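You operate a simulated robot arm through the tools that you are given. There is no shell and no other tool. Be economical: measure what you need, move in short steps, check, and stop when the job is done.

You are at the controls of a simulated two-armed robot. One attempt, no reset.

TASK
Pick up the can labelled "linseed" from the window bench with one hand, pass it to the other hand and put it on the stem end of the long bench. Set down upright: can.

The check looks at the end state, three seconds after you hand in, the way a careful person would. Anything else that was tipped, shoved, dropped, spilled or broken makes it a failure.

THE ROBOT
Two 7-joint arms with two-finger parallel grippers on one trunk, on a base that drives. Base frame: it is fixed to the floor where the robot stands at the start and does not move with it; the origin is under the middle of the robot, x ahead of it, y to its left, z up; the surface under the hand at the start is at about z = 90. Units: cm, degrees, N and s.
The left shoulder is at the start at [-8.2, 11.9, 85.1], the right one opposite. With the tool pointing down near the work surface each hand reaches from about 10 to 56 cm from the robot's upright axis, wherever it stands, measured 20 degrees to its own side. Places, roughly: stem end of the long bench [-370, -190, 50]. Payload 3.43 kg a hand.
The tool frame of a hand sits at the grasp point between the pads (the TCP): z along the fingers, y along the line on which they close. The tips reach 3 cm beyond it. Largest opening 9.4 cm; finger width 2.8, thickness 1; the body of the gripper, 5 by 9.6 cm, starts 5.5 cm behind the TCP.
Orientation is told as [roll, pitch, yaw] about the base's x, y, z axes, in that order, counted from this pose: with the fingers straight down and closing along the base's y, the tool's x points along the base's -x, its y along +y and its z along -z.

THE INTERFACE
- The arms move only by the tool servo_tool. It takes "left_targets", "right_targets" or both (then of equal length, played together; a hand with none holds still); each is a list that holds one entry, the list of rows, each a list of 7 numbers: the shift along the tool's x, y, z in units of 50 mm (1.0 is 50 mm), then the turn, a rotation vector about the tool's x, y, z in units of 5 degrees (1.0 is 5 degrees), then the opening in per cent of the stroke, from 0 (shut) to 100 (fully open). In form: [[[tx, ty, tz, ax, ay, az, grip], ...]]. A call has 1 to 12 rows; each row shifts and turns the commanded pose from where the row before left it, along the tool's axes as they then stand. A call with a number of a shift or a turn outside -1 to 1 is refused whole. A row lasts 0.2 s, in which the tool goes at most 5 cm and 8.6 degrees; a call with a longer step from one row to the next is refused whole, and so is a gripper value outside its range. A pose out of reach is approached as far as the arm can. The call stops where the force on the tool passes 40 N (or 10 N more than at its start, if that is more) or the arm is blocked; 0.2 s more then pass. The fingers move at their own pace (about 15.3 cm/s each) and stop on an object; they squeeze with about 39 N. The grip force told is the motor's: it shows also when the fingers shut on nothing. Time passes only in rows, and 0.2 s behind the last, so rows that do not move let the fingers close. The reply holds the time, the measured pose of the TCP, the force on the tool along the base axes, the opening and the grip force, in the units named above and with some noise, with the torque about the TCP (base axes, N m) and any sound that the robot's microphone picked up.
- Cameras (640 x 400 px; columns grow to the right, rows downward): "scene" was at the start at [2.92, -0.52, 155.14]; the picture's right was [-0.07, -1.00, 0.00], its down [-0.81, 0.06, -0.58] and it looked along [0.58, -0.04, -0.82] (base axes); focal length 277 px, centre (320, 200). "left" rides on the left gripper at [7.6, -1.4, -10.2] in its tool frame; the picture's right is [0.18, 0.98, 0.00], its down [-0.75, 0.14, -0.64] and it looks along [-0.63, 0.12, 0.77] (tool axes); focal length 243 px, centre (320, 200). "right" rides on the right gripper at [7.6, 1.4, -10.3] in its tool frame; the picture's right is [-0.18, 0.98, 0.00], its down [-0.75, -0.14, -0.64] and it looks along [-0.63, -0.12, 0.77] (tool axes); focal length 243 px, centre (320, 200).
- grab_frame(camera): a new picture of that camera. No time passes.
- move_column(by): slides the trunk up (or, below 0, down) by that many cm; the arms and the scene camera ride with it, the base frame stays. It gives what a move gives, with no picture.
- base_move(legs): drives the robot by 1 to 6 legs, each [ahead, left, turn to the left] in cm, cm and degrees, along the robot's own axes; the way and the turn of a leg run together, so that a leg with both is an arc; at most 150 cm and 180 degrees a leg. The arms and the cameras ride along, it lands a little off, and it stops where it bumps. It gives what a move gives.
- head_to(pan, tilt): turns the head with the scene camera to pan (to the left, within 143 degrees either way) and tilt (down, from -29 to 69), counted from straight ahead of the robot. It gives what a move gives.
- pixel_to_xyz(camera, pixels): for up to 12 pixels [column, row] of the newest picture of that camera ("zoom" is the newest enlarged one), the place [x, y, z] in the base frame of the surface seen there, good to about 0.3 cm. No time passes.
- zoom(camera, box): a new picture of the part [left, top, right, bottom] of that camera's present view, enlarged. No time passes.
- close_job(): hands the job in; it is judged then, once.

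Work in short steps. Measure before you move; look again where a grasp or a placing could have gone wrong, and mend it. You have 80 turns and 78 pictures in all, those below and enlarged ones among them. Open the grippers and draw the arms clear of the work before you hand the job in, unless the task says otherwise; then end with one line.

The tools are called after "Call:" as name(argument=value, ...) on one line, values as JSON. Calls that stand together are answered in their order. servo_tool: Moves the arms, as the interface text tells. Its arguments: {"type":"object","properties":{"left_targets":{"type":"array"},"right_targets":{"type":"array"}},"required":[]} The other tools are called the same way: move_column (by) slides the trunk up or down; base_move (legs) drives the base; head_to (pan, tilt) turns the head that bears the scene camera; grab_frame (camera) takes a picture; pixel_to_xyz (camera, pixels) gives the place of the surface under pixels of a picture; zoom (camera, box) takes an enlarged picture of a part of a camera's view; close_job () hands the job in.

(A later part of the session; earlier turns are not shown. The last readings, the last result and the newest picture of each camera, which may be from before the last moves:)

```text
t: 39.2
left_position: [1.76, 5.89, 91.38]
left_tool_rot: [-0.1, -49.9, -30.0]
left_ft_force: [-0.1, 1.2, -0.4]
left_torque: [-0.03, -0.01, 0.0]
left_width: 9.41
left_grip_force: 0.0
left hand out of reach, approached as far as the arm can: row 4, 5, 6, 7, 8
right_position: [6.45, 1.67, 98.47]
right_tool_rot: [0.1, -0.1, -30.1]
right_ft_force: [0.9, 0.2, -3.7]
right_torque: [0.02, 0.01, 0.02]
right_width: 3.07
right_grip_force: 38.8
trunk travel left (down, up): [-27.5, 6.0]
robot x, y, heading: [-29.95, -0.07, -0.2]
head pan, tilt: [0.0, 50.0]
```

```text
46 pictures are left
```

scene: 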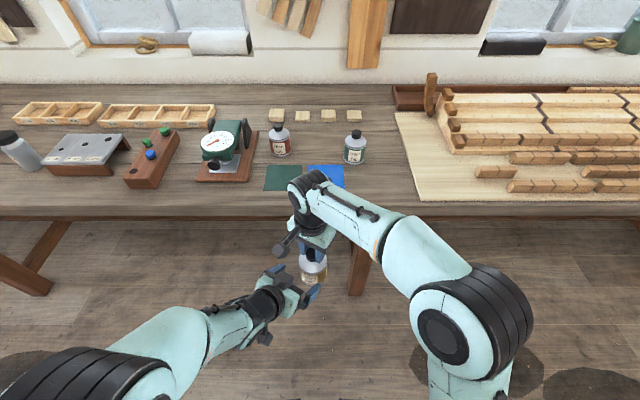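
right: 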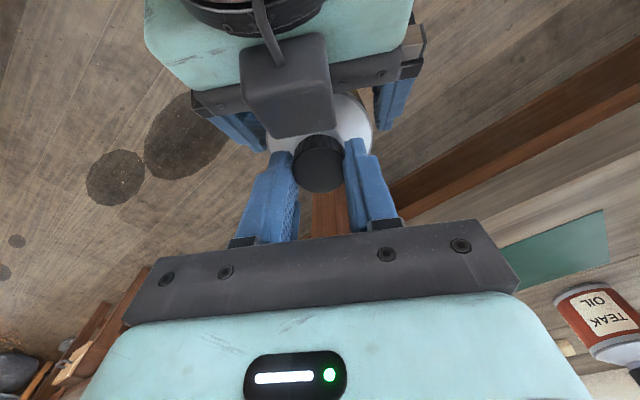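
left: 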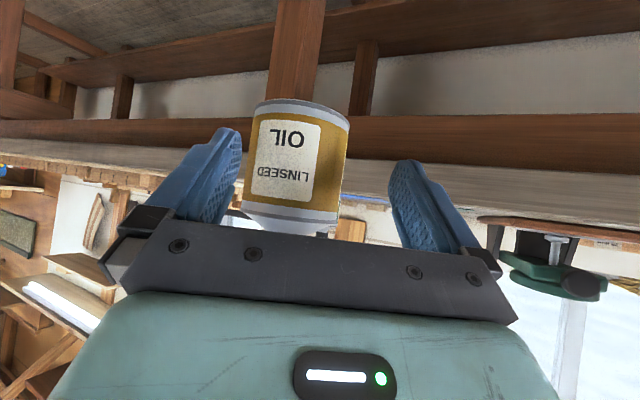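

The left arm stopped half-way, its tips still beside the can; so I move the right hand with the can 6 cm away from it instead.

Call:
servo_tool(right_targets=[[[-0.15, 0, 0, 0, 0, 0, 0], [-0.2, 0, 0, 0, 0, 0, 0], [-0.2, 0, 0, 0, 0, 0, 0], [-0.2, 0, 0, 0, 0, 0, 0], [-0.2, 0, 0, 0, 0, 0, 0], [-0.2, 0, 0, 0, 0, 0, 0], [0, 0, 0, 0, 0, 0, 0]]])

Call:
grab_frame(camera="scene")

```text
t: 40.8
left_position: [1.78, 5.99, 91.38]
left_tool_rot: [-0.1, -50.0, -30.0]
left_ft_force: [-0.8, -0.5, -0.9]
left_torque: [-0.02, 0.03, 0.01]
left_width: 9.38
left_grip_force: 0.0
right_position: [11.41, -1.04, 98.52]
right_tool_rot: [0.1, -0.1, -30.1]
right_ft_force: [0.2, 0.0, -4.2]
right_torque: [-0.03, 0.0, -0.03]
right_width: 3.06
right_grip_force: 38.5
trunk travel left (down, up): [-27.5, 6.0]
robot x, y, heading: [-29.78, -0.24, 0.1]
head pan, tilt: [0.0, 50.0]
```

```text
45 pictures are left
```

scene: 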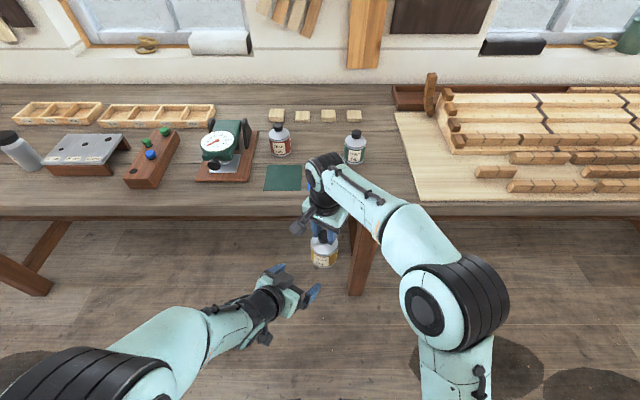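

The can hangs free under the right hand (scene 322,252). I turn the left hand back to vertical while moving it out to the left.

Call:
servo_tool(left_targets=[[[0, 0.15, 0, 0, 0, 0, 100], [0, 0.15, 0, 0, 0, 0, 60], [0, 0.15, 0, 0, 1, 0, 30], [0, 0.15, 0, 0, 1, 0, 30], [0, 0.15, 0, 0, 1, 0, 30], [0, 0.15, 0, 0, 1, 0, 30], [0, 0.15, 0, 0, 1, 0, 30], [0, 0.15, 0, 0, 1, 0, 30], [0, 0.15, 0, 0, 1, 0, 30], [0, 0.15, 0, 0, 1, 0, 30], [0, 0, 0, 0, 1, 0, 30], [0, 0, 0, 0, 1, 0, 30]]])

Call:
head_to(pan=-95, tilt=15)

Call:
grab_frame(camera="scene")

Call:
head_to(pan=-143, tilt=12)

Call:
grab_frame(camera="scene")

```text
t: 43.4
left_position: [5.6, 12.53, 91.38]
left_tool_rot: [0.0, 0.1, -30.2]
left_ft_force: [0.4, -0.3, 0.1]
left_torque: [-0.01, -0.04, -0.01]
left_width: 2.81
left_grip_force: 0.0
right_position: [11.44, -1.14, 98.42]
right_tool_rot: [0.1, 0.0, -30.1]
right_ft_force: [-1.2, 0.0, -3.3]
right_torque: [0.04, 0.01, -0.05]
right_width: 3.08
right_grip_force: 39.6
trunk travel left (down, up): [-27.5, 6.0]
robot x, y, heading: [-29.95, 0.13, -0.0]
head pan, tilt: [0.0, 50.0]
```

```text
t: 45.1
left_position: [5.52, 12.39, 91.38]
left_tool_rot: [0.1, 0.0, -29.9]
left_ft_force: [-0.5, -0.7, 0.3]
left_torque: [-0.01, 0.01, 0.03]
left_width: 2.82
left_grip_force: 0.1
right_position: [11.37, -1.16, 98.36]
right_tool_rot: [0.1, -0.1, -30.1]
right_ft_force: [0.4, -0.3, -3.4]
right_torque: [-0.01, 0.0, -0.01]
right_width: 3.08
right_grip_force: 39.0
trunk travel left (down, up): [-27.5, 6.0]
robot x, y, heading: [-29.85, -0.8, -0.3]
head pan, tilt: [-95.0, 15.0]
```

```text
44 pictures are left
```

scene: 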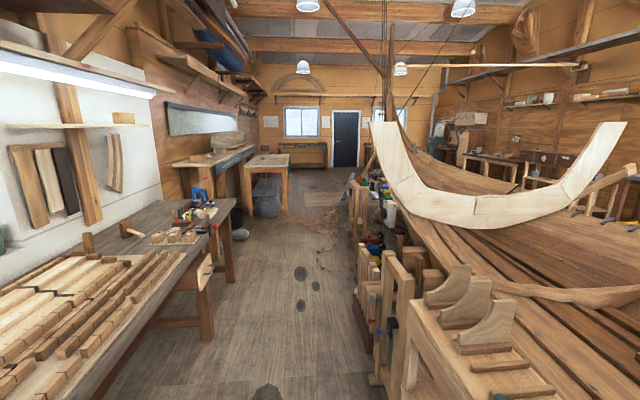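

```text
t: 46.3
left_position: [5.57, 12.54, 91.17]
left_tool_rot: [0.0, 0.0, -30.0]
left_ft_force: [0.2, -0.3, 0.4]
left_torque: [-0.02, 0.0, -0.01]
left_width: 2.81
left_grip_force: 0.0
right_position: [11.39, -1.15, 98.5]
right_tool_rot: [0.1, -0.1, -30.1]
right_ft_force: [-0.9, 0.1, -2.9]
right_torque: [0.0, 0.0, 0.02]
right_width: 3.1
right_grip_force: 39.2
trunk travel left (down, up): [-27.5, 6.0]
robot x, y, heading: [-29.92, -0.16, 0.1]
head pan, tilt: [-143.0, 12.0]
```

```text
43 pictures are left
```

scene: 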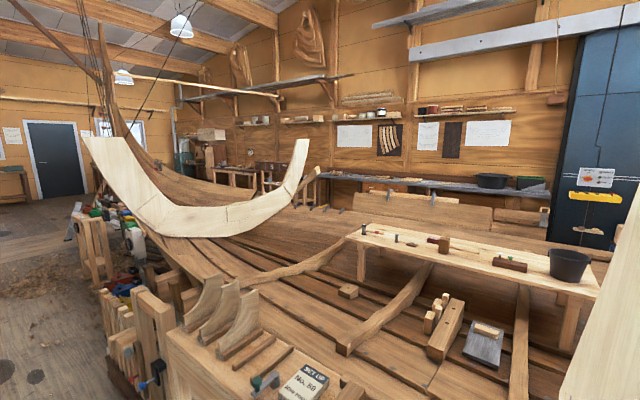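

The boat lies along y with its stem away at −y; a grey-topped long bench runs along the far wall (430,185). I measure it, the stem and the floor path.

Call:
pixel_to_xyz(camera="scene", pixels=[[330, 175], [360, 179], [430, 185], [545, 190], [240, 172], [210, 168], [300, 185], [180, 165], [120, 160], [100, 260], [120, 215], [60, 215]])

Call:
zoom(camera="scene", box=[60, 90, 360, 278])

```text
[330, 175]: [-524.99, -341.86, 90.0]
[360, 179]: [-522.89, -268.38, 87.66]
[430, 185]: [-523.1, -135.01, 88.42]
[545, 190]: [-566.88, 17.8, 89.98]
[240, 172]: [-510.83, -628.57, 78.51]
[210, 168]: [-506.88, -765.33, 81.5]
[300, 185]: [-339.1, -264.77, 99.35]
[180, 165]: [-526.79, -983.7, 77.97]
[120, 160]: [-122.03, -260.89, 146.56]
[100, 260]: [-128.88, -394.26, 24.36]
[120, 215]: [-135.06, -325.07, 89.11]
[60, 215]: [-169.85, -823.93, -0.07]
```

```text
2.13 times, centred on (210, 184) of scene
```

zoom: 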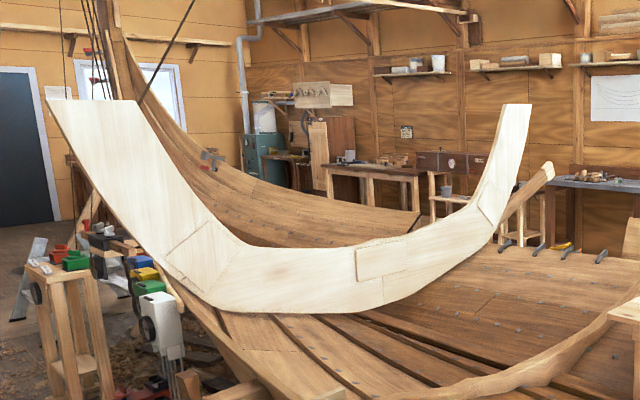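

The given place (−370, −190, 50) seems to lie on the far side of the boat. I look toward +y too, for the way round and the boat's length.

Call:
head_to(pan=115, tilt=12)

Call:
grab_frame(camera="scene")

Call:
pixel_to_xyz(camera="scene", pixels=[[300, 250], [400, 200], [450, 160], [500, 130], [520, 200], [450, 250], [560, 180], [600, 160], [200, 120], [100, 150], [350, 120], [480, 180]])

```text
t: 49.9
left_position: [5.46, 12.56, 91.33]
left_tool_rot: [0.0, 0.1, -30.0]
left_ft_force: [-0.2, -0.2, -0.2]
left_torque: [0.0, 0.02, -0.07]
left_width: 2.83
left_grip_force: 0.1
right_position: [11.4, -1.2, 98.55]
right_tool_rot: [0.1, 0.0, -30.2]
right_ft_force: [-0.7, -0.3, -3.3]
right_torque: [-0.02, 0.02, -0.01]
right_width: 3.06
right_grip_force: 39.0
trunk travel left (down, up): [-27.5, 6.0]
robot x, y, heading: [-29.96, -0.18, -0.2]
head pan, tilt: [115.0, 12.0]
```

```text
41 pictures are left
```

scene: 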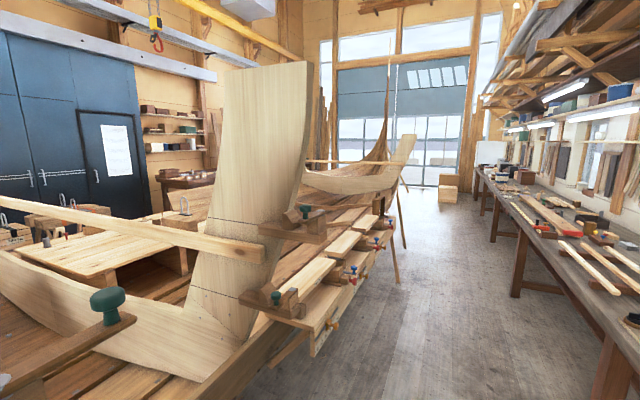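

```text
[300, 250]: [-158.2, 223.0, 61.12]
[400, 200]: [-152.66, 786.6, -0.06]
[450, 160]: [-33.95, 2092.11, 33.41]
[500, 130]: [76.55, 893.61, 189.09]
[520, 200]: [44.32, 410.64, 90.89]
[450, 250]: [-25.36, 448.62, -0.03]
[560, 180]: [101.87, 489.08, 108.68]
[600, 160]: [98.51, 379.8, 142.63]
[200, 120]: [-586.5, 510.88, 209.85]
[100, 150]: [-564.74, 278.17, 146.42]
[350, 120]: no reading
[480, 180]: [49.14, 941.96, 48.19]
```

The boat is long; the corridor toward −y is clear, between the window bench (x ≥ 26) and the trestles (x ≤ −75). I first tuck the can nearer? It is within x 15, so I simply drive sideways 120 cm along −y and look.

Call:
base_move(legs=[[0, -120, 0]])

Call:
head_to(pan=-100, tilt=15)

Call:
grab_frame(camera="scene")

Call:
pixel_to_xyz(camera="scene", pixels=[[320, 190], [280, 200], [200, 200], [250, 300], [300, 350], [350, 300], [180, 250], [400, 250], [380, 180], [360, 200], [320, 240], [330, 170]])

```text
t: 60.6
left_position: [5.07, -107.57, 91.37]
left_tool_rot: [0.0, -0.1, -30.4]
left_ft_force: [0.8, 0.1, -1.2]
left_torque: [0.0, -0.02, 0.0]
left_width: 2.83
left_grip_force: 0.1
right_position: [10.82, -121.28, 98.35]
right_tool_rot: [0.1, -0.1, -30.5]
right_ft_force: [-0.4, 0.4, -4.0]
right_torque: [-0.05, 0.01, 0.0]
right_width: 3.09
right_grip_force: 39.3
trunk travel left (down, up): [-27.5, 6.0]
robot x, y, heading: [-30.38, -120.04, -0.8]
head pan, tilt: [115.0, 12.0]
```

```text
t: 63.7
left_position: [5.24, -107.63, 91.41]
left_tool_rot: [0.0, 0.0, -30.5]
left_ft_force: [-0.4, 0.0, 0.2]
left_torque: [-0.02, 0.03, -0.05]
left_width: 2.82
left_grip_force: 0.0
right_position: [10.8, -121.28, 98.5]
right_tool_rot: [0.2, -0.1, -30.4]
right_ft_force: [0.4, 0.4, -4.0]
right_torque: [-0.01, -0.04, 0.03]
right_width: 3.08
right_grip_force: 39.3
trunk travel left (down, up): [-27.5, 6.0]
robot x, y, heading: [-30.53, -119.97, -0.4]
head pan, tilt: [-100.0, 15.0]
```

```text
40 pictures are left
```

scene: 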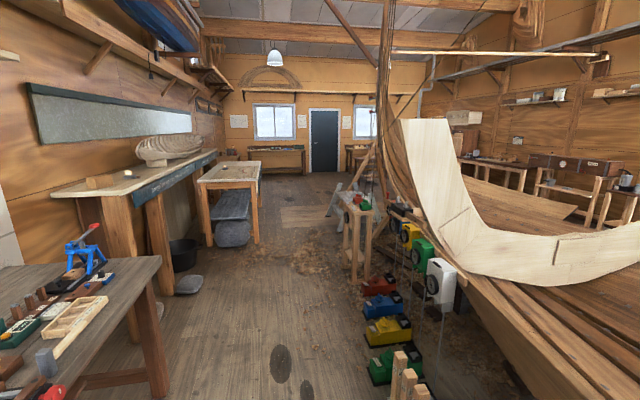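

```text
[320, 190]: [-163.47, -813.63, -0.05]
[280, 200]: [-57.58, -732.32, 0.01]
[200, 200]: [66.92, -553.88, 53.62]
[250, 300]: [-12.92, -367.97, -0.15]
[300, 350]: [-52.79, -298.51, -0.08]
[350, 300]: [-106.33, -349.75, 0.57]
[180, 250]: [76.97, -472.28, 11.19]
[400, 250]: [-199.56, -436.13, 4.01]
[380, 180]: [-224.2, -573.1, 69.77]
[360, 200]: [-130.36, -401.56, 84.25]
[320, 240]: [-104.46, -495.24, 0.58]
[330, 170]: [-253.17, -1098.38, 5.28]
```

Clear floor ahead along x ≈ −40 to about y −700. I check the legs and the grey object on the left side and the trestle on the right.

Call:
pixel_to_xyz(camera="scene", pixels=[[258, 240], [260, 180], [207, 240], [190, 285], [165, 270], [160, 330], [165, 395], [155, 262], [345, 270], [372, 285], [330, 215], [385, 330]])

```text
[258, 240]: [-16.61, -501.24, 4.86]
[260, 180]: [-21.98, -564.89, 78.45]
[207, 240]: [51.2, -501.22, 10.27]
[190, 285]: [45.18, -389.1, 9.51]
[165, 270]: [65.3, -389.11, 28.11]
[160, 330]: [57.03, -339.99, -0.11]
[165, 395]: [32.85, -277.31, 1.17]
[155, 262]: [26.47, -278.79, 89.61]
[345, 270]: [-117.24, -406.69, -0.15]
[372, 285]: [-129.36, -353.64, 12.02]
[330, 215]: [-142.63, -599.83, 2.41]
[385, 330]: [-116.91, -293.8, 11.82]
```

The narrowest place is between a table (x −17, z 78) and a trestle (x −117) at y −400…−620. I draw the can 8 cm nearer and 6 cm higher, then drive on sideways with the robot centre near x −72.

Call:
servo_tool(right_targets=[[[0.173, -0.1, -0.15, 0, 0, 0, 0], [0.173, -0.1, -0.15, 0, 0, 0, 0], [0.173, -0.1, -0.15, 0, 0, 0, 0], [0.173, -0.1, -0.15, 0, 0, 0, 0], [0.173, -0.1, -0.15, 0, 0, 0, 0], [0.173, -0.1, -0.15, 0, 0, 0, 0], [0.173, -0.1, -0.15, 0, 0, 0, 0], [0.173, -0.1, -0.15, 0, 0, 0, 0], [0, 0, 0, 0, 0, 0, 0]]])

Call:
base_move(legs=[[0, -110, 0], [-38, -100, 0]])

Call:
grab_frame(camera="scene")

```text
t: 65.7
left_position: [5.07, -107.53, 91.3]
left_tool_rot: [0.0, 0.0, -30.3]
left_ft_force: [0.2, -0.5, 0.1]
left_torque: [0.0, 0.0, 0.01]
left_width: 2.8
left_grip_force: 0.1
right_position: [2.99, -121.3, 104.58]
right_tool_rot: [-0.1, -0.2, -30.5]
right_ft_force: [-0.4, -0.2, -3.7]
right_torque: [0.0, 0.0, -0.05]
right_width: 3.09
right_grip_force: 39.4
trunk travel left (down, up): [-27.5, 6.0]
robot x, y, heading: [-30.17, -119.98, -0.2]
head pan, tilt: [-100.0, 15.0]
```

```text
t: 84.3
left_position: [-32.96, -316.9, 91.36]
left_tool_rot: [0.0, 0.1, -29.4]
left_ft_force: [0.3, 0.2, 0.7]
left_torque: [-0.03, 0.01, -0.01]
left_width: 2.83
left_grip_force: 0.1
right_position: [-34.89, -330.58, 104.48]
right_tool_rot: [0.1, -0.1, -29.5]
right_ft_force: [0.3, -0.8, -3.0]
right_torque: [0.02, 0.03, 0.02]
right_width: 3.08
right_grip_force: 39.0
trunk travel left (down, up): [-27.5, 6.0]
robot x, y, heading: [-68.09, -330.19, 0.5]
head pan, tilt: [-100.0, 15.0]
```

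```text
39 pictures are left
```

scene: 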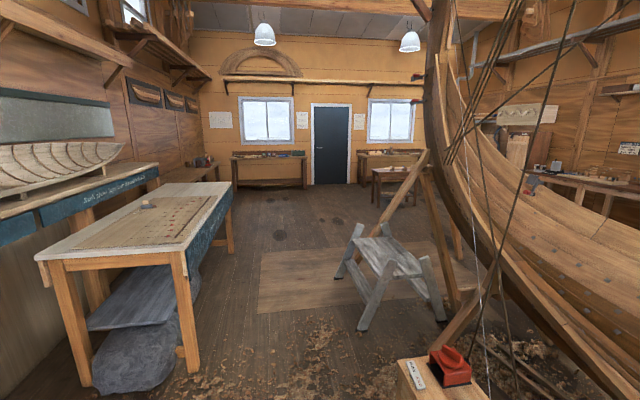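

A step stool (390,270) and braces of the stem are ahead. I measure table legs, stool, braces and the trestle.

Call:
pixel_to_xyz(camera="scene", pixels=[[190, 365], [75, 380], [232, 250], [362, 327], [338, 276], [440, 318], [385, 240], [430, 170], [455, 305], [405, 380], [480, 330], [360, 205]])

```text
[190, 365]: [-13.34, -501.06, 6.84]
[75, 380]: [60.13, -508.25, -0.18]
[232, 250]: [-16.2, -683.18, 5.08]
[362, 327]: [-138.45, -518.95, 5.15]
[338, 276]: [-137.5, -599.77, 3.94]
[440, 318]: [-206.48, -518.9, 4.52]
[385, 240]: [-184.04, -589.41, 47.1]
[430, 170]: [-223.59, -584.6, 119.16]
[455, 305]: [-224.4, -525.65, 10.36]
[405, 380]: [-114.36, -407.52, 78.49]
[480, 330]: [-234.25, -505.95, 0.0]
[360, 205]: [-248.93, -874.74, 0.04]
```

The channel is clear at x −68 (table edge −22, trestle −114, stool −138). I drive 360 cm sideways past the stem, then look toward −x.

Call:
base_move(legs=[[0, -120, 0], [0, -120, 0], [0, -120, 0]])

Call:
head_to(pan=-143, tilt=15)

Call:
grab_frame(camera="scene")

Call:
head_to(pan=143, tilt=15)

Call:
grab_frame(camera="scene")

```text
t: 116.0
left_position: [-28.7, -678.61, 91.38]
left_tool_rot: [0.0, 0.0, -30.0]
left_ft_force: [0.2, -0.1, -0.4]
left_torque: [0.02, 0.01, -0.01]
left_width: 2.83
left_grip_force: 0.1
right_position: [-30.77, -692.48, 104.46]
right_tool_rot: [0.1, -0.1, -30.2]
right_ft_force: [0.5, 0.2, -3.1]
right_torque: [0.03, -0.02, -0.01]
right_width: 3.07
right_grip_force: 39.2
trunk travel left (down, up): [-27.5, 6.0]
robot x, y, heading: [-64.25, -691.42, 0.2]
head pan, tilt: [-100.0, 15.0]
```

```text
t: 117.1
left_position: [-28.68, -678.64, 91.27]
left_tool_rot: [0.0, 0.1, -30.1]
left_ft_force: [-0.2, 0.6, -0.4]
left_torque: [0.01, 0.0, -0.02]
left_width: 2.78
left_grip_force: 0.0
right_position: [-30.84, -692.38, 104.49]
right_tool_rot: [0.1, 0.0, -30.0]
right_ft_force: [0.1, 0.0, -3.4]
right_torque: [-0.03, 0.02, -0.03]
right_width: 3.06
right_grip_force: 39.1
trunk travel left (down, up): [-27.5, 6.0]
robot x, y, heading: [-64.09, -691.12, 0.1]
head pan, tilt: [-143.0, 15.0]
```

```text
38 pictures are left
```

scene: 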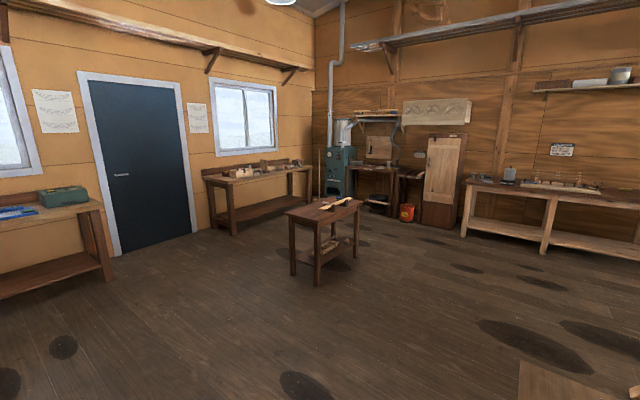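

```text
t: 121.0
left_position: [-28.77, -678.8, 91.33]
left_tool_rot: [0.0, -0.1, -30.1]
left_ft_force: [-0.2, -0.4, 0.5]
left_torque: [0.0, 0.03, 0.03]
left_width: 2.84
left_grip_force: 0.0
right_position: [-30.84, -692.42, 104.29]
right_tool_rot: [0.0, -0.2, -30.1]
right_ft_force: [0.1, 0.0, -3.1]
right_torque: [-0.02, -0.03, -0.01]
right_width: 3.07
right_grip_force: 38.9
trunk travel left (down, up): [-27.5, 6.0]
robot x, y, heading: [-63.95, -691.5, 0.1]
head pan, tilt: [143.0, 15.0]
```

```text
37 pictures are left
```

scene: 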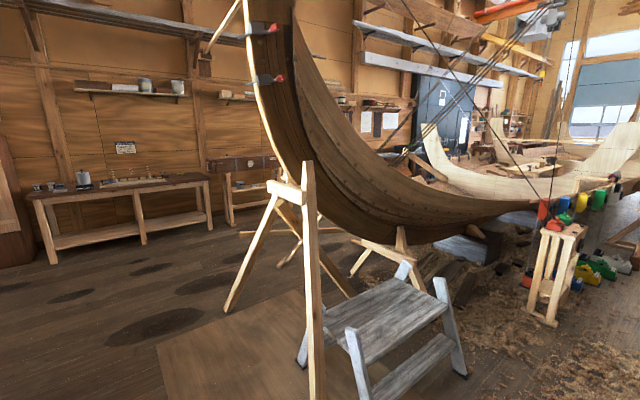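

Behind (−x) the floor beyond the stem is open, with a small table on one side and the stem's shores on the other. I measure both.

Call:
pixel_to_xyz(camera="scene", pixels=[[228, 308], [318, 395], [305, 365], [280, 265], [355, 270], [145, 240], [60, 262], [230, 220], [395, 245], [290, 100], [200, 330]])

Call:
head_to(pan=-143, tilt=15)

Call:
grab_frame(camera="scene")

Call:
pixel_to_xyz(camera="scene", pixels=[[318, 285], [293, 274], [355, 258], [360, 205], [290, 215], [465, 235], [545, 250], [405, 220]])

```text
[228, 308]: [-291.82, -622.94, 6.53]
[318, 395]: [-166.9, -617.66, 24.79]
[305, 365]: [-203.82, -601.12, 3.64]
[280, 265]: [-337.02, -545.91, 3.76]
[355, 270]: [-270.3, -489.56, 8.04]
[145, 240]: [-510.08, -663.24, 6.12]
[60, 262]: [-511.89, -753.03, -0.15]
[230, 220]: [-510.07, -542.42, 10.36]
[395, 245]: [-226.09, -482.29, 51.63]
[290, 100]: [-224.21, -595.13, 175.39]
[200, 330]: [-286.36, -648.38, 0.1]
```

```text
t: 125.0
left_position: [-28.61, -678.6, 91.37]
left_tool_rot: [0.0, 0.0, -30.1]
left_ft_force: [-0.6, -0.5, -0.6]
left_torque: [0.01, 0.03, -0.01]
left_width: 2.81
left_grip_force: 0.0
right_position: [-30.72, -692.52, 104.49]
right_tool_rot: [0.0, 0.0, -30.2]
right_ft_force: [0.2, -0.5, -3.6]
right_torque: [-0.02, -0.01, 0.02]
right_width: 3.05
right_grip_force: 39.3
trunk travel left (down, up): [-27.5, 6.0]
robot x, y, heading: [-64.0, -691.18, -0.0]
head pan, tilt: [-143.0, 15.0]
```

```text
36 pictures are left
```

scene: 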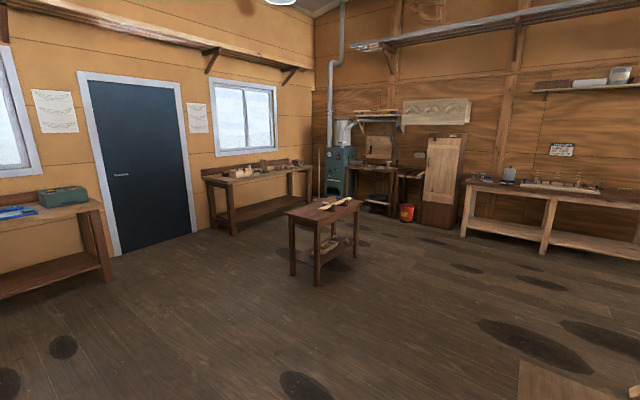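

```text
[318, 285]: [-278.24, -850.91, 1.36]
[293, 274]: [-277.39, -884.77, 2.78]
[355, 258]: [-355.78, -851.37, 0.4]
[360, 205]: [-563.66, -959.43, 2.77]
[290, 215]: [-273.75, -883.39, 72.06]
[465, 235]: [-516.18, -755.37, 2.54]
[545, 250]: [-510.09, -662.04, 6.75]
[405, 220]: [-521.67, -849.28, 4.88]
```

Free lane at y ≈ −735 between shore foot (−623) and small table (−851). I drive there and back to x ≈ −430.

Call:
base_move(legs=[[0, -42, 0], [-130, 0, 0], [-120, 0, 0], [-116, 0, 0]])

Call:
head_to(pan=85, tilt=18)

Call:
grab_frame(camera="scene")

```text
t: 146.5
left_position: [-395.3, -720.87, 91.23]
left_tool_rot: [-0.1, 0.0, -30.4]
left_ft_force: [-0.5, -0.8, 0.1]
left_torque: [-0.03, 0.01, 0.0]
left_width: 2.84
left_grip_force: 0.1
right_position: [-397.37, -734.64, 104.37]
right_tool_rot: [0.1, -0.1, -30.6]
right_ft_force: [-0.4, 0.1, -4.5]
right_torque: [0.03, -0.01, -0.03]
right_width: 3.05
right_grip_force: 38.6
trunk travel left (down, up): [-27.5, 6.0]
robot x, y, heading: [-430.8, -733.68, -0.7]
head pan, tilt: [-143.0, 15.0]
```

```text
t: 149.7
left_position: [-395.06, -720.95, 91.36]
left_tool_rot: [0.0, -0.1, -30.5]
left_ft_force: [0.1, 0.0, -0.3]
left_torque: [0.01, 0.02, 0.0]
left_width: 2.8
left_grip_force: 0.1
right_position: [-397.4, -734.74, 104.35]
right_tool_rot: [0.0, -0.1, -30.6]
right_ft_force: [-0.4, 0.1, -3.2]
right_torque: [-0.03, -0.01, 0.02]
right_width: 3.07
right_grip_force: 39.0
trunk travel left (down, up): [-27.5, 6.0]
robot x, y, heading: [-430.54, -733.21, -0.5]
head pan, tilt: [85.0, 18.0]
```

```text
35 pictures are left
```

scene: 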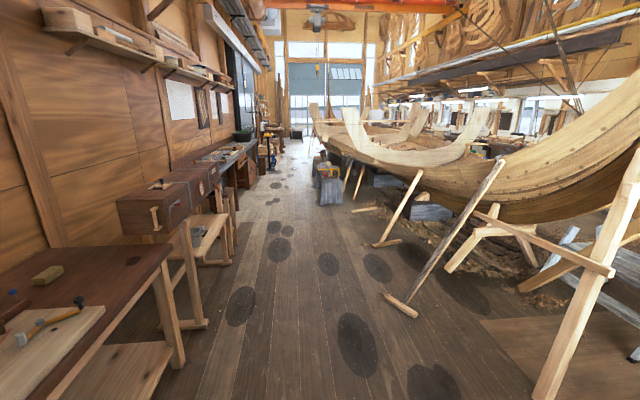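

Down the aisle a low bench is seen at (328,180), between the wall benches and the boat. I measure it and the shores' feet, and zoom in.

Call:
pixel_to_xyz(camera="scene", pixels=[[330, 205], [318, 200], [342, 200], [330, 178], [325, 158], [405, 310], [385, 243], [205, 325], [185, 360], [230, 262], [545, 395], [240, 205]])

Call:
zoom(camera="scene", box=[270, 120, 400, 220])

```text
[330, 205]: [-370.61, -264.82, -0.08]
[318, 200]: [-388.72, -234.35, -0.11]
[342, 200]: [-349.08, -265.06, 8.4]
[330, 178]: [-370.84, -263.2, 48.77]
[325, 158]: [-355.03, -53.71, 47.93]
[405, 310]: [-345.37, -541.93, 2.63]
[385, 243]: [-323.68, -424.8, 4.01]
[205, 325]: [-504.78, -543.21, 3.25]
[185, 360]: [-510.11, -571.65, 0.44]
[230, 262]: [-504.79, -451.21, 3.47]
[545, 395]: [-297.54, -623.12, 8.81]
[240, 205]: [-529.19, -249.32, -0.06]
```

```text
4.00 times, centred on (335, 170) of scene
```

zoom: 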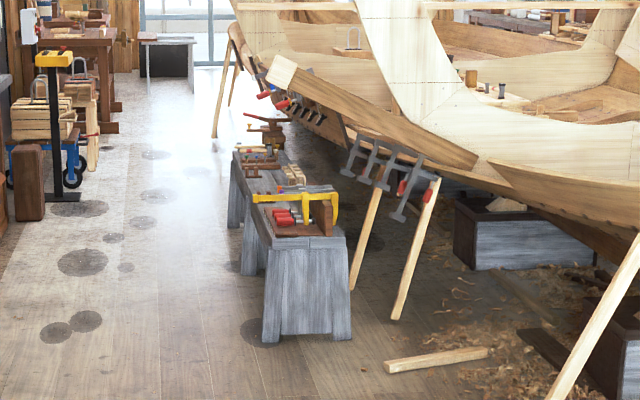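

The low bench's stem end begins at y ≈ −264, x −390…−350, top z ≈ 50, with things standing on it. I drive +y along the aisle to about y −330.

Call:
base_move(legs=[[-5, 135, 0.5], [0, 135, 0], [0, 133, 0]])

Call:
head_to(pan=60, tilt=38)

Call:
grab_frame(camera="scene")

```text
t: 184.7
left_position: [-401.07, -318.76, 91.34]
left_tool_rot: [-0.1, 0.0, -29.3]
left_ft_force: [0.8, 0.2, 0.5]
left_torque: [0.02, -0.01, -0.02]
left_width: 2.85
left_grip_force: 0.1
right_position: [-403.07, -332.61, 104.45]
right_tool_rot: [0.0, -0.1, -29.2]
right_ft_force: [0.1, 0.9, -3.0]
right_torque: [0.01, 0.03, 0.0]
right_width: 3.09
right_grip_force: 38.8
trunk travel left (down, up): [-27.5, 6.0]
robot x, y, heading: [-436.42, -331.67, 0.7]
head pan, tilt: [85.0, 18.0]
```

```text
t: 185.6
left_position: [-401.09, -318.7, 91.36]
left_tool_rot: [0.0, 0.0, -29.3]
left_ft_force: [0.8, -0.1, -0.1]
left_torque: [0.01, -0.01, 0.0]
left_width: 2.82
left_grip_force: 0.0
right_position: [-402.91, -332.56, 104.45]
right_tool_rot: [0.0, -0.2, -29.3]
right_ft_force: [0.5, 0.6, -4.5]
right_torque: [0.02, 0.02, 0.02]
right_width: 3.06
right_grip_force: 38.9
trunk travel left (down, up): [-27.5, 6.0]
robot x, y, heading: [-436.19, -331.92, 0.5]
head pan, tilt: [60.0, 38.0]
```

```text
33 pictures are left
```

scene: 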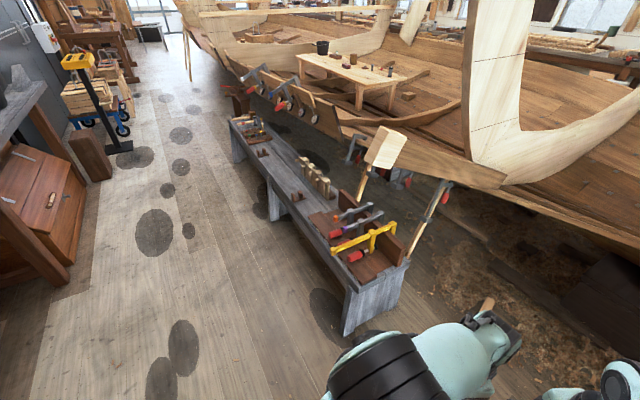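

The bench's stem end carries a wooden rack with clamps. I enlarge it to find free room.

Call:
zoom(camera="scene", box=[220, 100, 460, 330])

Call:
pixel_to_xyz(camera="scene", pixels=[[350, 288], [405, 265], [330, 255], [318, 228], [300, 205], [360, 265], [400, 245], [315, 205], [350, 180], [375, 190], [425, 235], [290, 175]])

```text
1.74 times, centred on (340, 215) of scene
```

zoom: 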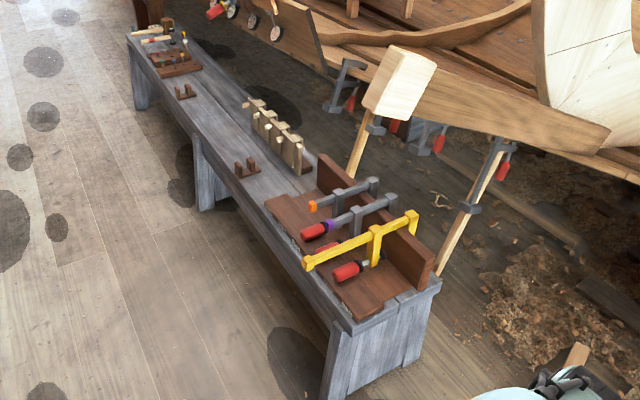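

```text
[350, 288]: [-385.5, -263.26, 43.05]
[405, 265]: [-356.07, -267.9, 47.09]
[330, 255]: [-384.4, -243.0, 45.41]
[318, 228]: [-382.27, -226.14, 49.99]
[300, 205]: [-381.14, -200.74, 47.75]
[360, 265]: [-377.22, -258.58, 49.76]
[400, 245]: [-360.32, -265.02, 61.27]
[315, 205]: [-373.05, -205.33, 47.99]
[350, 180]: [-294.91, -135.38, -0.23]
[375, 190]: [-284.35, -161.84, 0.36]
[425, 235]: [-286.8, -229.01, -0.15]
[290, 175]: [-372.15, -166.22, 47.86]
```

Rack covers y −263…−222; beyond it there's bare top (z ≈ 48) near (−374, −208), within the given place. I drive on to y ≈ −197 and look from the front.

Call:
base_move(legs=[[0, 135, -0.6]])

Call:
head_to(pan=0, tilt=50)

Call:
grab_frame(camera="scene")

```text
t: 197.8
left_position: [-402.03, -182.71, 91.35]
left_tool_rot: [-0.1, 0.1, -29.8]
left_ft_force: [0.5, -0.6, 0.0]
left_torque: [0.03, -0.01, -0.01]
left_width: 2.8
left_grip_force: 0.0
right_position: [-404.0, -196.53, 104.45]
right_tool_rot: [-0.1, -0.2, -29.9]
right_ft_force: [0.0, 0.3, -4.2]
right_torque: [0.03, 0.0, -0.02]
right_width: 3.1
right_grip_force: 39.6
trunk travel left (down, up): [-27.5, 6.0]
robot x, y, heading: [-437.57, -195.63, 0.2]
head pan, tilt: [60.0, 38.0]
```

```text
t: 199.1
left_position: [-401.95, -182.64, 91.41]
left_tool_rot: [0.0, 0.1, -29.7]
left_ft_force: [-0.5, 0.1, 0.5]
left_torque: [0.0, 0.01, -0.03]
left_width: 2.84
left_grip_force: 0.1
right_position: [-404.02, -196.61, 104.57]
right_tool_rot: [0.1, -0.2, -29.8]
right_ft_force: [-0.4, 0.2, -3.6]
right_torque: [0.0, -0.02, -0.03]
right_width: 3.06
right_grip_force: 39.1
trunk travel left (down, up): [-27.5, 6.0]
robot x, y, heading: [-437.2, -195.19, 0.1]
head pan, tilt: [0.0, 50.0]
```

```text
31 pictures are left
```

scene: 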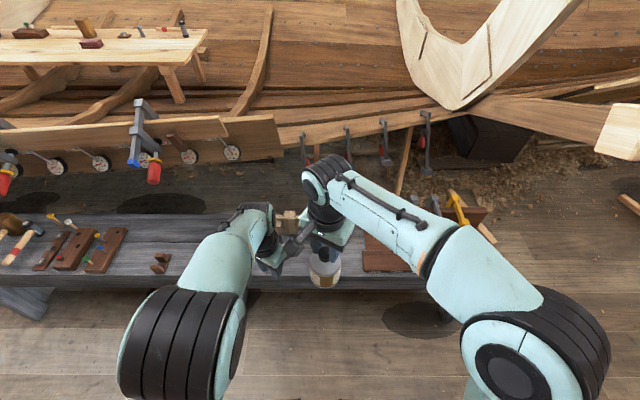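

The left arm hides part of the bench. I measure what is visible: bench top, post rack (290,220), rack plate (385,255), hanging clamps and boat edge above.

Call:
pixel_to_xyz(camera="scene", pixels=[[290, 222], [365, 262], [385, 245], [345, 255], [350, 270], [305, 150], [388, 150], [340, 140], [165, 262], [288, 212], [300, 280], [280, 135]])

Call:
servo_tool(left_targets=[[[-0.1, 0.35, 0, 0, 0, -0.5, 30], [-0.1, 0.35, 0, 0, 0, -0.5, 30], [-0.1, 0.35, 0, 0, 0, -0.5, 30], [-0.1, 0.35, 0, 0, 0, -0.5, 30], [-0.1, 0.35, 0, 0, 0, -0.5, 30], [0, 0.35, 0, 0, 0, -0.5, 30], [0, 0.35, 0, 0, 0, -0.5, 30], [0, 0.35, 0, 0, 0, -0.5, 30]]])

Call:
grab_frame(camera="scene")

```text
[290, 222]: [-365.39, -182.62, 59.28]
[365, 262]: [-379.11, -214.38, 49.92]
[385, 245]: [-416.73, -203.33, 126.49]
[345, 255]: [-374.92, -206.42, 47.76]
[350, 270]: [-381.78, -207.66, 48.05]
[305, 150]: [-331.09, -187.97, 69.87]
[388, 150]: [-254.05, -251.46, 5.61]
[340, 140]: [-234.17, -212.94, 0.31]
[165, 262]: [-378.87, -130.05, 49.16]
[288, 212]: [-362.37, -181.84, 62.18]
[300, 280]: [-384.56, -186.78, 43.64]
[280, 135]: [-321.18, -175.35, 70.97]
```

```text
t: 200.9
left_position: [-395.67, -174.14, 91.29]
left_tool_rot: [0.1, 0.0, -14.8]
left_ft_force: [0.1, 0.3, 0.7]
left_torque: [0.01, -0.01, 0.02]
left_width: 2.83
left_grip_force: 0.1
left hand out of reach, approached as far as the arm can: row 7, 8
right_position: [-403.97, -196.6, 104.56]
right_tool_rot: [0.0, -0.1, -29.8]
right_ft_force: [0.1, -1.2, -3.8]
right_torque: [0.0, 0.02, -0.02]
right_width: 3.05
right_grip_force: 38.4
trunk travel left (down, up): [-27.5, 6.0]
robot x, y, heading: [-437.21, -195.72, 0.3]
head pan, tilt: [0.0, 50.0]
```

```text
30 pictures are left
```

scene: 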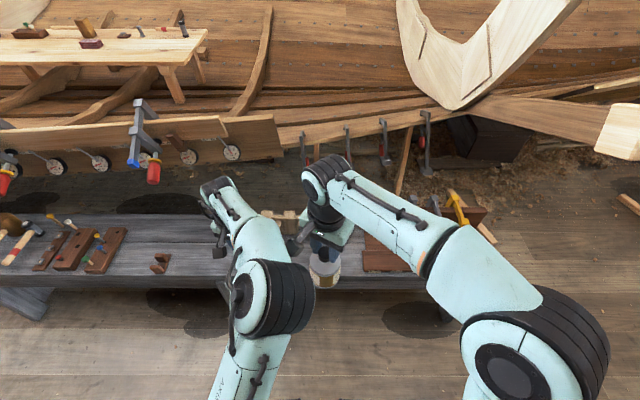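

The left arm's elbow swung inward near the right hand's place, which I don't like; I reverse that move.

Call:
servo_tool(left_targets=[[[0, -0.3, 0, 0, 0, 0.5, 30], [0.1, -0.33, 0, 0, 0, 0.5, 30], [0.1, -0.33, 0, 0, 0, 0.5, 30], [0.1, -0.33, 0, 0, 0, 0.5, 30], [0.1, -0.33, 0, 0, 0, 0.5, 30], [0.1, -0.33, 0, 0, 0, 0.5, 30]]])

Call:
grab_frame(camera="scene")

```text
t: 202.3
left_position: [-401.35, -182.29, 91.43]
left_tool_rot: [0.0, -0.1, -29.9]
left_ft_force: [-0.7, -0.5, -1.1]
left_torque: [-0.02, -0.05, -0.01]
left_width: 2.83
left_grip_force: 0.0
right_position: [-404.02, -196.56, 104.42]
right_tool_rot: [0.0, -0.2, -29.9]
right_ft_force: [0.6, 0.1, -3.5]
right_torque: [-0.02, -0.04, 0.04]
right_width: 3.07
right_grip_force: 39.0
trunk travel left (down, up): [-27.5, 6.0]
robot x, y, heading: [-437.17, -195.56, 0.4]
head pan, tilt: [0.0, 50.0]
```

```text
29 pictures are left
```

scene: 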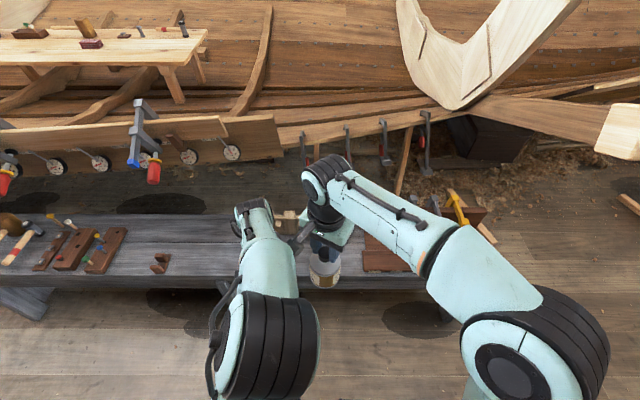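

I instead lift the left hand back to its high, comfortable start posture (up 24, back 6, left 5) with elbow outward.

Call:
servo_tool(left_targets=[[[0.0, 0.09, -0.3, 0, 0, 0, 30], [0.1, 0.09, -0.5, 0, 0, 0, 30], [0.15, 0.03, -0.5, 0, 0, 0, 30], [0.2, 0.03, -0.5, 0, 0, 0, 30], [0.2, 0.03, -0.5, 0, 0, 0, 30], [0.2, 0, -0.5, 0, 0, 0, 30], [0.2, 0, -0.5, 0, 0, 0, 30], [0.2, 0, -0.5, 0, 0, 0, 30], [0.2, 0, -0.5, 0, 0, 0, 30], [0, 0, -0.5, 0, 0, -1, 30], [0, 0, 0, 0, 0, -1, 30], [0, 0, 0, 0, 0, -1, 30]]])

Call:
grab_frame(camera="scene")

```text
t: 204.9
left_position: [-406.97, -177.57, 115.36]
left_tool_rot: [0.0, 0.0, -14.7]
left_ft_force: [-1.0, 0.7, -0.3]
left_torque: [0.0, 0.03, -0.01]
left_width: 2.83
left_grip_force: 0.1
right_position: [-404.11, -196.48, 104.35]
right_tool_rot: [0.0, -0.1, -29.8]
right_ft_force: [0.0, 0.2, -3.6]
right_torque: [0.01, -0.02, -0.02]
right_width: 3.11
right_grip_force: 39.1
trunk travel left (down, up): [-27.5, 6.0]
robot x, y, heading: [-437.43, -195.01, 0.2]
head pan, tilt: [0.0, 50.0]
```

```text
28 pictures are left
```

scene: 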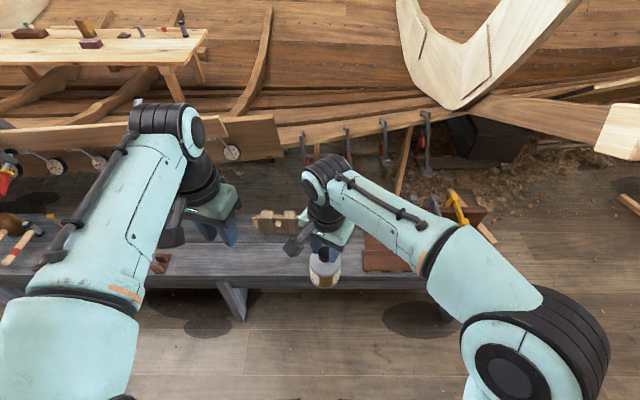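

Left arm is clear now. I measure the free stretch between the post rack (275,220) and the clamp plate (370,262).

Call:
pixel_to_xyz(camera="scene", pixels=[[255, 225], [297, 225], [275, 236], [285, 245], [300, 255], [270, 262], [365, 245], [363, 268], [350, 245], [250, 280], [300, 276], [420, 285]])

Call:
zoom(camera="scene", box=[220, 190, 400, 300])

```text
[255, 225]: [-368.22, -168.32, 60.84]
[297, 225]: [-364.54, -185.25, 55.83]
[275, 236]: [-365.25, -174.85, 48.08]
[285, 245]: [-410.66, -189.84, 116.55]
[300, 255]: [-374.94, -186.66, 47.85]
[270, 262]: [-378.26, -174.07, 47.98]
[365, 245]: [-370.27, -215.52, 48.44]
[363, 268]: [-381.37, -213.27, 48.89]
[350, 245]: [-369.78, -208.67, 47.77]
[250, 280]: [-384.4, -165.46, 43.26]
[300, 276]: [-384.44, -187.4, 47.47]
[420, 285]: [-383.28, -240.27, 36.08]
```

```text
3.56 times, centred on (310, 245) of scene
```

zoom: 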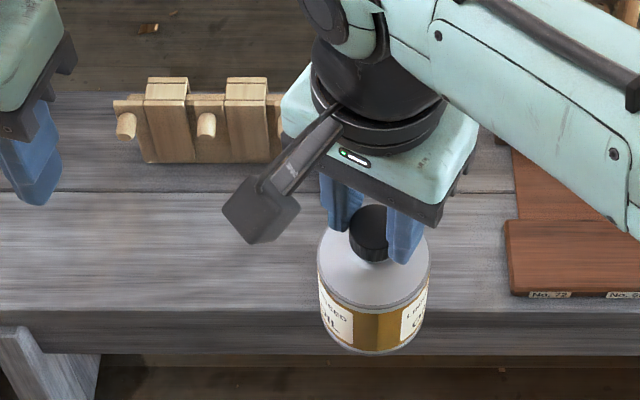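

Free stretch: y −213…−165, x −384…−368, z 47.9. I'll place at (−376, −200). I lower the trunk 27 cm, then drive 17 cm forward.

Call:
move_column(by=-27)

Call:
base_move(legs=[[17, 0, 0]])

Call:
grab_frame(camera="scene")

Call:
grab_frame(camera="right")

```text
t: 207.6
left_position: [-407.15, -177.62, 88.31]
left_tool_rot: [0.1, 0.0, -14.8]
left_ft_force: [0.1, 0.5, -0.4]
left_torque: [0.02, 0.02, 0.0]
left_width: 2.8
left_grip_force: 0.0
right_position: [-404.04, -196.52, 77.52]
right_tool_rot: [0.0, -0.2, -29.8]
right_ft_force: [-0.7, 0.3, -3.1]
right_torque: [0.01, 0.02, -0.02]
right_width: 3.06
right_grip_force: 39.1
trunk travel left (down, up): [-0.5, 33.0]
robot x, y, heading: [-437.17, -195.57, 0.5]
head pan, tilt: [0.0, 50.0]
```

```text
t: 209.1
left_position: [-390.18, -177.3, 88.41]
left_tool_rot: [0.0, 0.0, -14.7]
left_ft_force: [-0.3, 0.1, -0.3]
left_torque: [0.01, 0.0, 0.0]
left_width: 2.83
left_grip_force: 0.0
right_position: [-387.18, -196.44, 77.38]
right_tool_rot: [-0.1, 0.0, -29.7]
right_ft_force: [0.0, -0.1, -4.0]
right_torque: [0.0, 0.01, -0.04]
right_width: 3.06
right_grip_force: 39.1
trunk travel left (down, up): [-0.5, 33.0]
robot x, y, heading: [-420.19, -195.58, 0.2]
head pan, tilt: [0.0, 50.0]
```

```text
26 pictures are left
```

scene: 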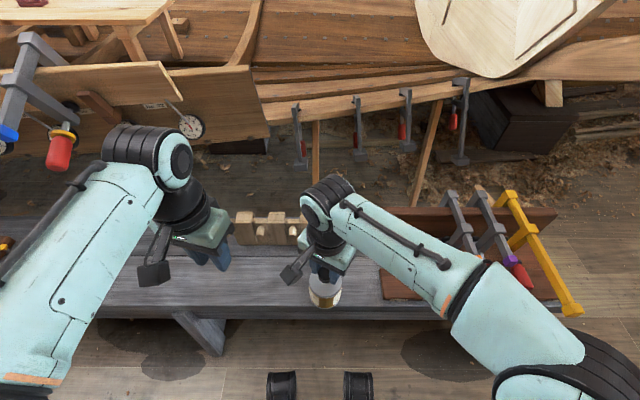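

```text
25 pictures are left
```

right: 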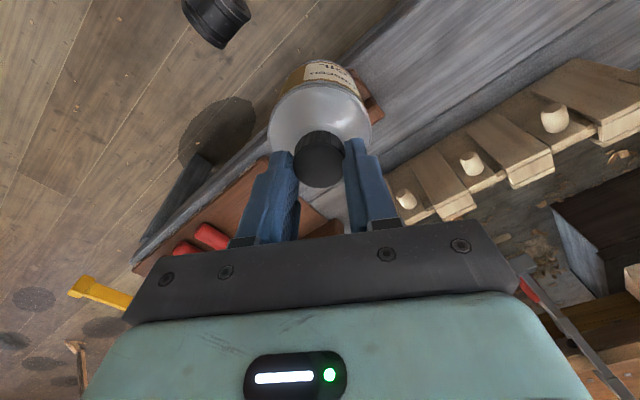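

The base stopped clear of the bench. Before lowering, I compare the heights of the clamps and the right forearm, and check the can's uprightness.

Call:
pixel_to_xyz(camera="scene", pixels=[[510, 195], [575, 310], [478, 195], [452, 195], [515, 262], [430, 255], [480, 290], [540, 350], [360, 220], [540, 215]])

Call:
zoom(camera="scene", box=[260, 200, 400, 320])

```text
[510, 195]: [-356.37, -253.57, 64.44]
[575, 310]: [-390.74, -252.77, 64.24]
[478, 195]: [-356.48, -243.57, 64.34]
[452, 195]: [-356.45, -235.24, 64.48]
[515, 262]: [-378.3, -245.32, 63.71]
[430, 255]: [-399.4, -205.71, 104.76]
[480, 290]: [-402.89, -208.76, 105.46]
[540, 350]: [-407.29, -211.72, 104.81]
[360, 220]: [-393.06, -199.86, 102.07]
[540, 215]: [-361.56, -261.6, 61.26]
```

```text
3.33 times, centred on (330, 260) of scene
```

zoom: 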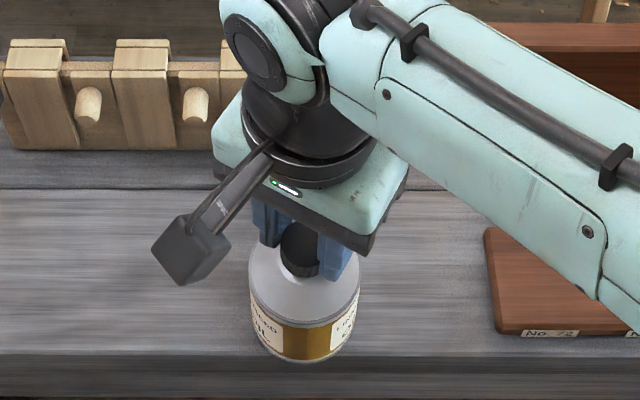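

Clearances are good (forearm underside ~96, clamps 64). I carry the can level to above (−376, −200).

Call:
servo_tool(right_targets=[[[-0.15, 0.03, 0, 0, 0, 0, 0], [-0.25, 0.054, 0, 0, 0, 0, 0], [-0.25, 0.054, 0, 0, 0, 0, 0], [-0.25, 0.054, 0, 0, 0, 0, 0], [-0.25, 0.054, 0, 0, 0, 0, 0], [-0.25, 0.054, 0, 0, 0, 0, 0], [-0.25, 0.054, 0, 0, 0, 0, 0], [-0.25, 0.054, 0, 0, 0, 0, 0], [-0.25, 0.054, 0, 0, 0, 0, 0], [-0.15, 0.03, 0, 0, 0, 0, 0], [0, 0, 0, 0, 0, 0, 0]]])

Call:
grab_frame(camera="scene")

Call:
grab_frame(camera="left")

```text
t: 211.5
left_position: [-390.03, -177.48, 88.31]
left_tool_rot: [0.0, 0.0, -14.8]
left_ft_force: [-0.7, -0.6, -0.3]
left_torque: [-0.02, -0.01, 0.02]
left_width: 2.81
left_grip_force: 0.0
right_position: [-376.05, -199.91, 77.33]
right_tool_rot: [0.0, -0.2, -29.7]
right_ft_force: [-0.5, -0.4, -3.3]
right_torque: [-0.01, 0.0, -0.01]
right_width: 3.06
right_grip_force: 39.0
trunk travel left (down, up): [-0.5, 33.0]
robot x, y, heading: [-420.5, -195.53, 0.4]
head pan, tilt: [0.0, 50.0]
```

```text
23 pictures are left
```

scene: 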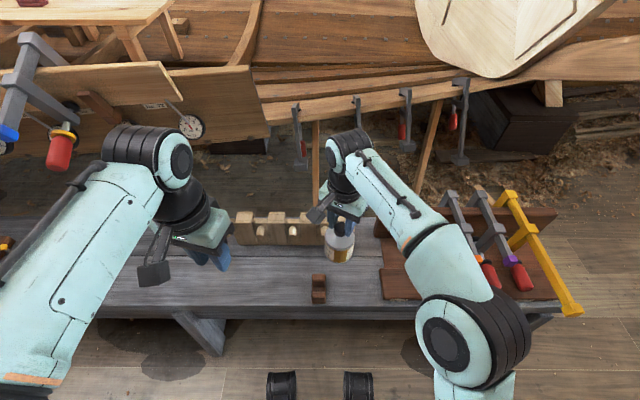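

```text
22 pictures are left
```

left: 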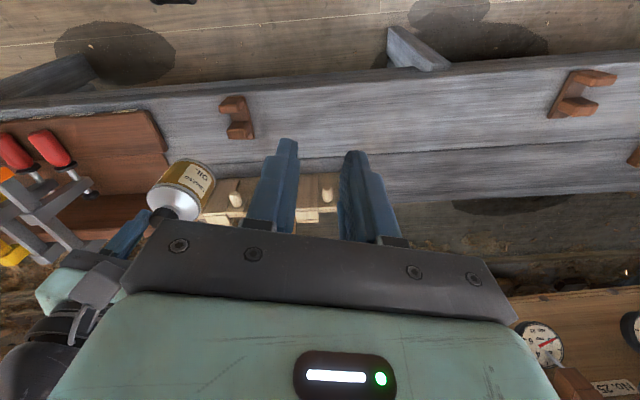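

A small brown rest stands on the bench at scene (318,290), hidden before. I measure it and the free place around.

Call:
pixel_to_xyz(camera="scene", pixels=[[318, 276], [318, 300], [311, 298], [327, 298], [325, 278], [380, 295], [378, 245], [350, 290], [345, 275], [325, 240], [340, 258], [339, 222]])

Call:
pixel_to_xyz(camera="left", pixels=[[228, 105], [240, 130], [222, 118], [253, 130], [165, 150], [150, 112], [228, 200], [178, 185]])

```text
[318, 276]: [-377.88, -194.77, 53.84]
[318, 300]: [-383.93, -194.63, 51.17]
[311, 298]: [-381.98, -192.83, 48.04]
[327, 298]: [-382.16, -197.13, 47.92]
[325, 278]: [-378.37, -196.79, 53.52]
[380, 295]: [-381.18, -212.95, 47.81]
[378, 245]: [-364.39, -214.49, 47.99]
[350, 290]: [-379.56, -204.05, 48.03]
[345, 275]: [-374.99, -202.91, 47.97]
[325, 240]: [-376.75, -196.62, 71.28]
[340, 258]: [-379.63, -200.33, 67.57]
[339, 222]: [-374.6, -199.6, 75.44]
```

```text
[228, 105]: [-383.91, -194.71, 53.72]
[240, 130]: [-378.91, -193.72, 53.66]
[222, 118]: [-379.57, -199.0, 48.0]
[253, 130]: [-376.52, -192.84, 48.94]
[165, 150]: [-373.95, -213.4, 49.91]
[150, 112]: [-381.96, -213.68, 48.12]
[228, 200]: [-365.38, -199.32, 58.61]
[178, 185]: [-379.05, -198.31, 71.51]
```

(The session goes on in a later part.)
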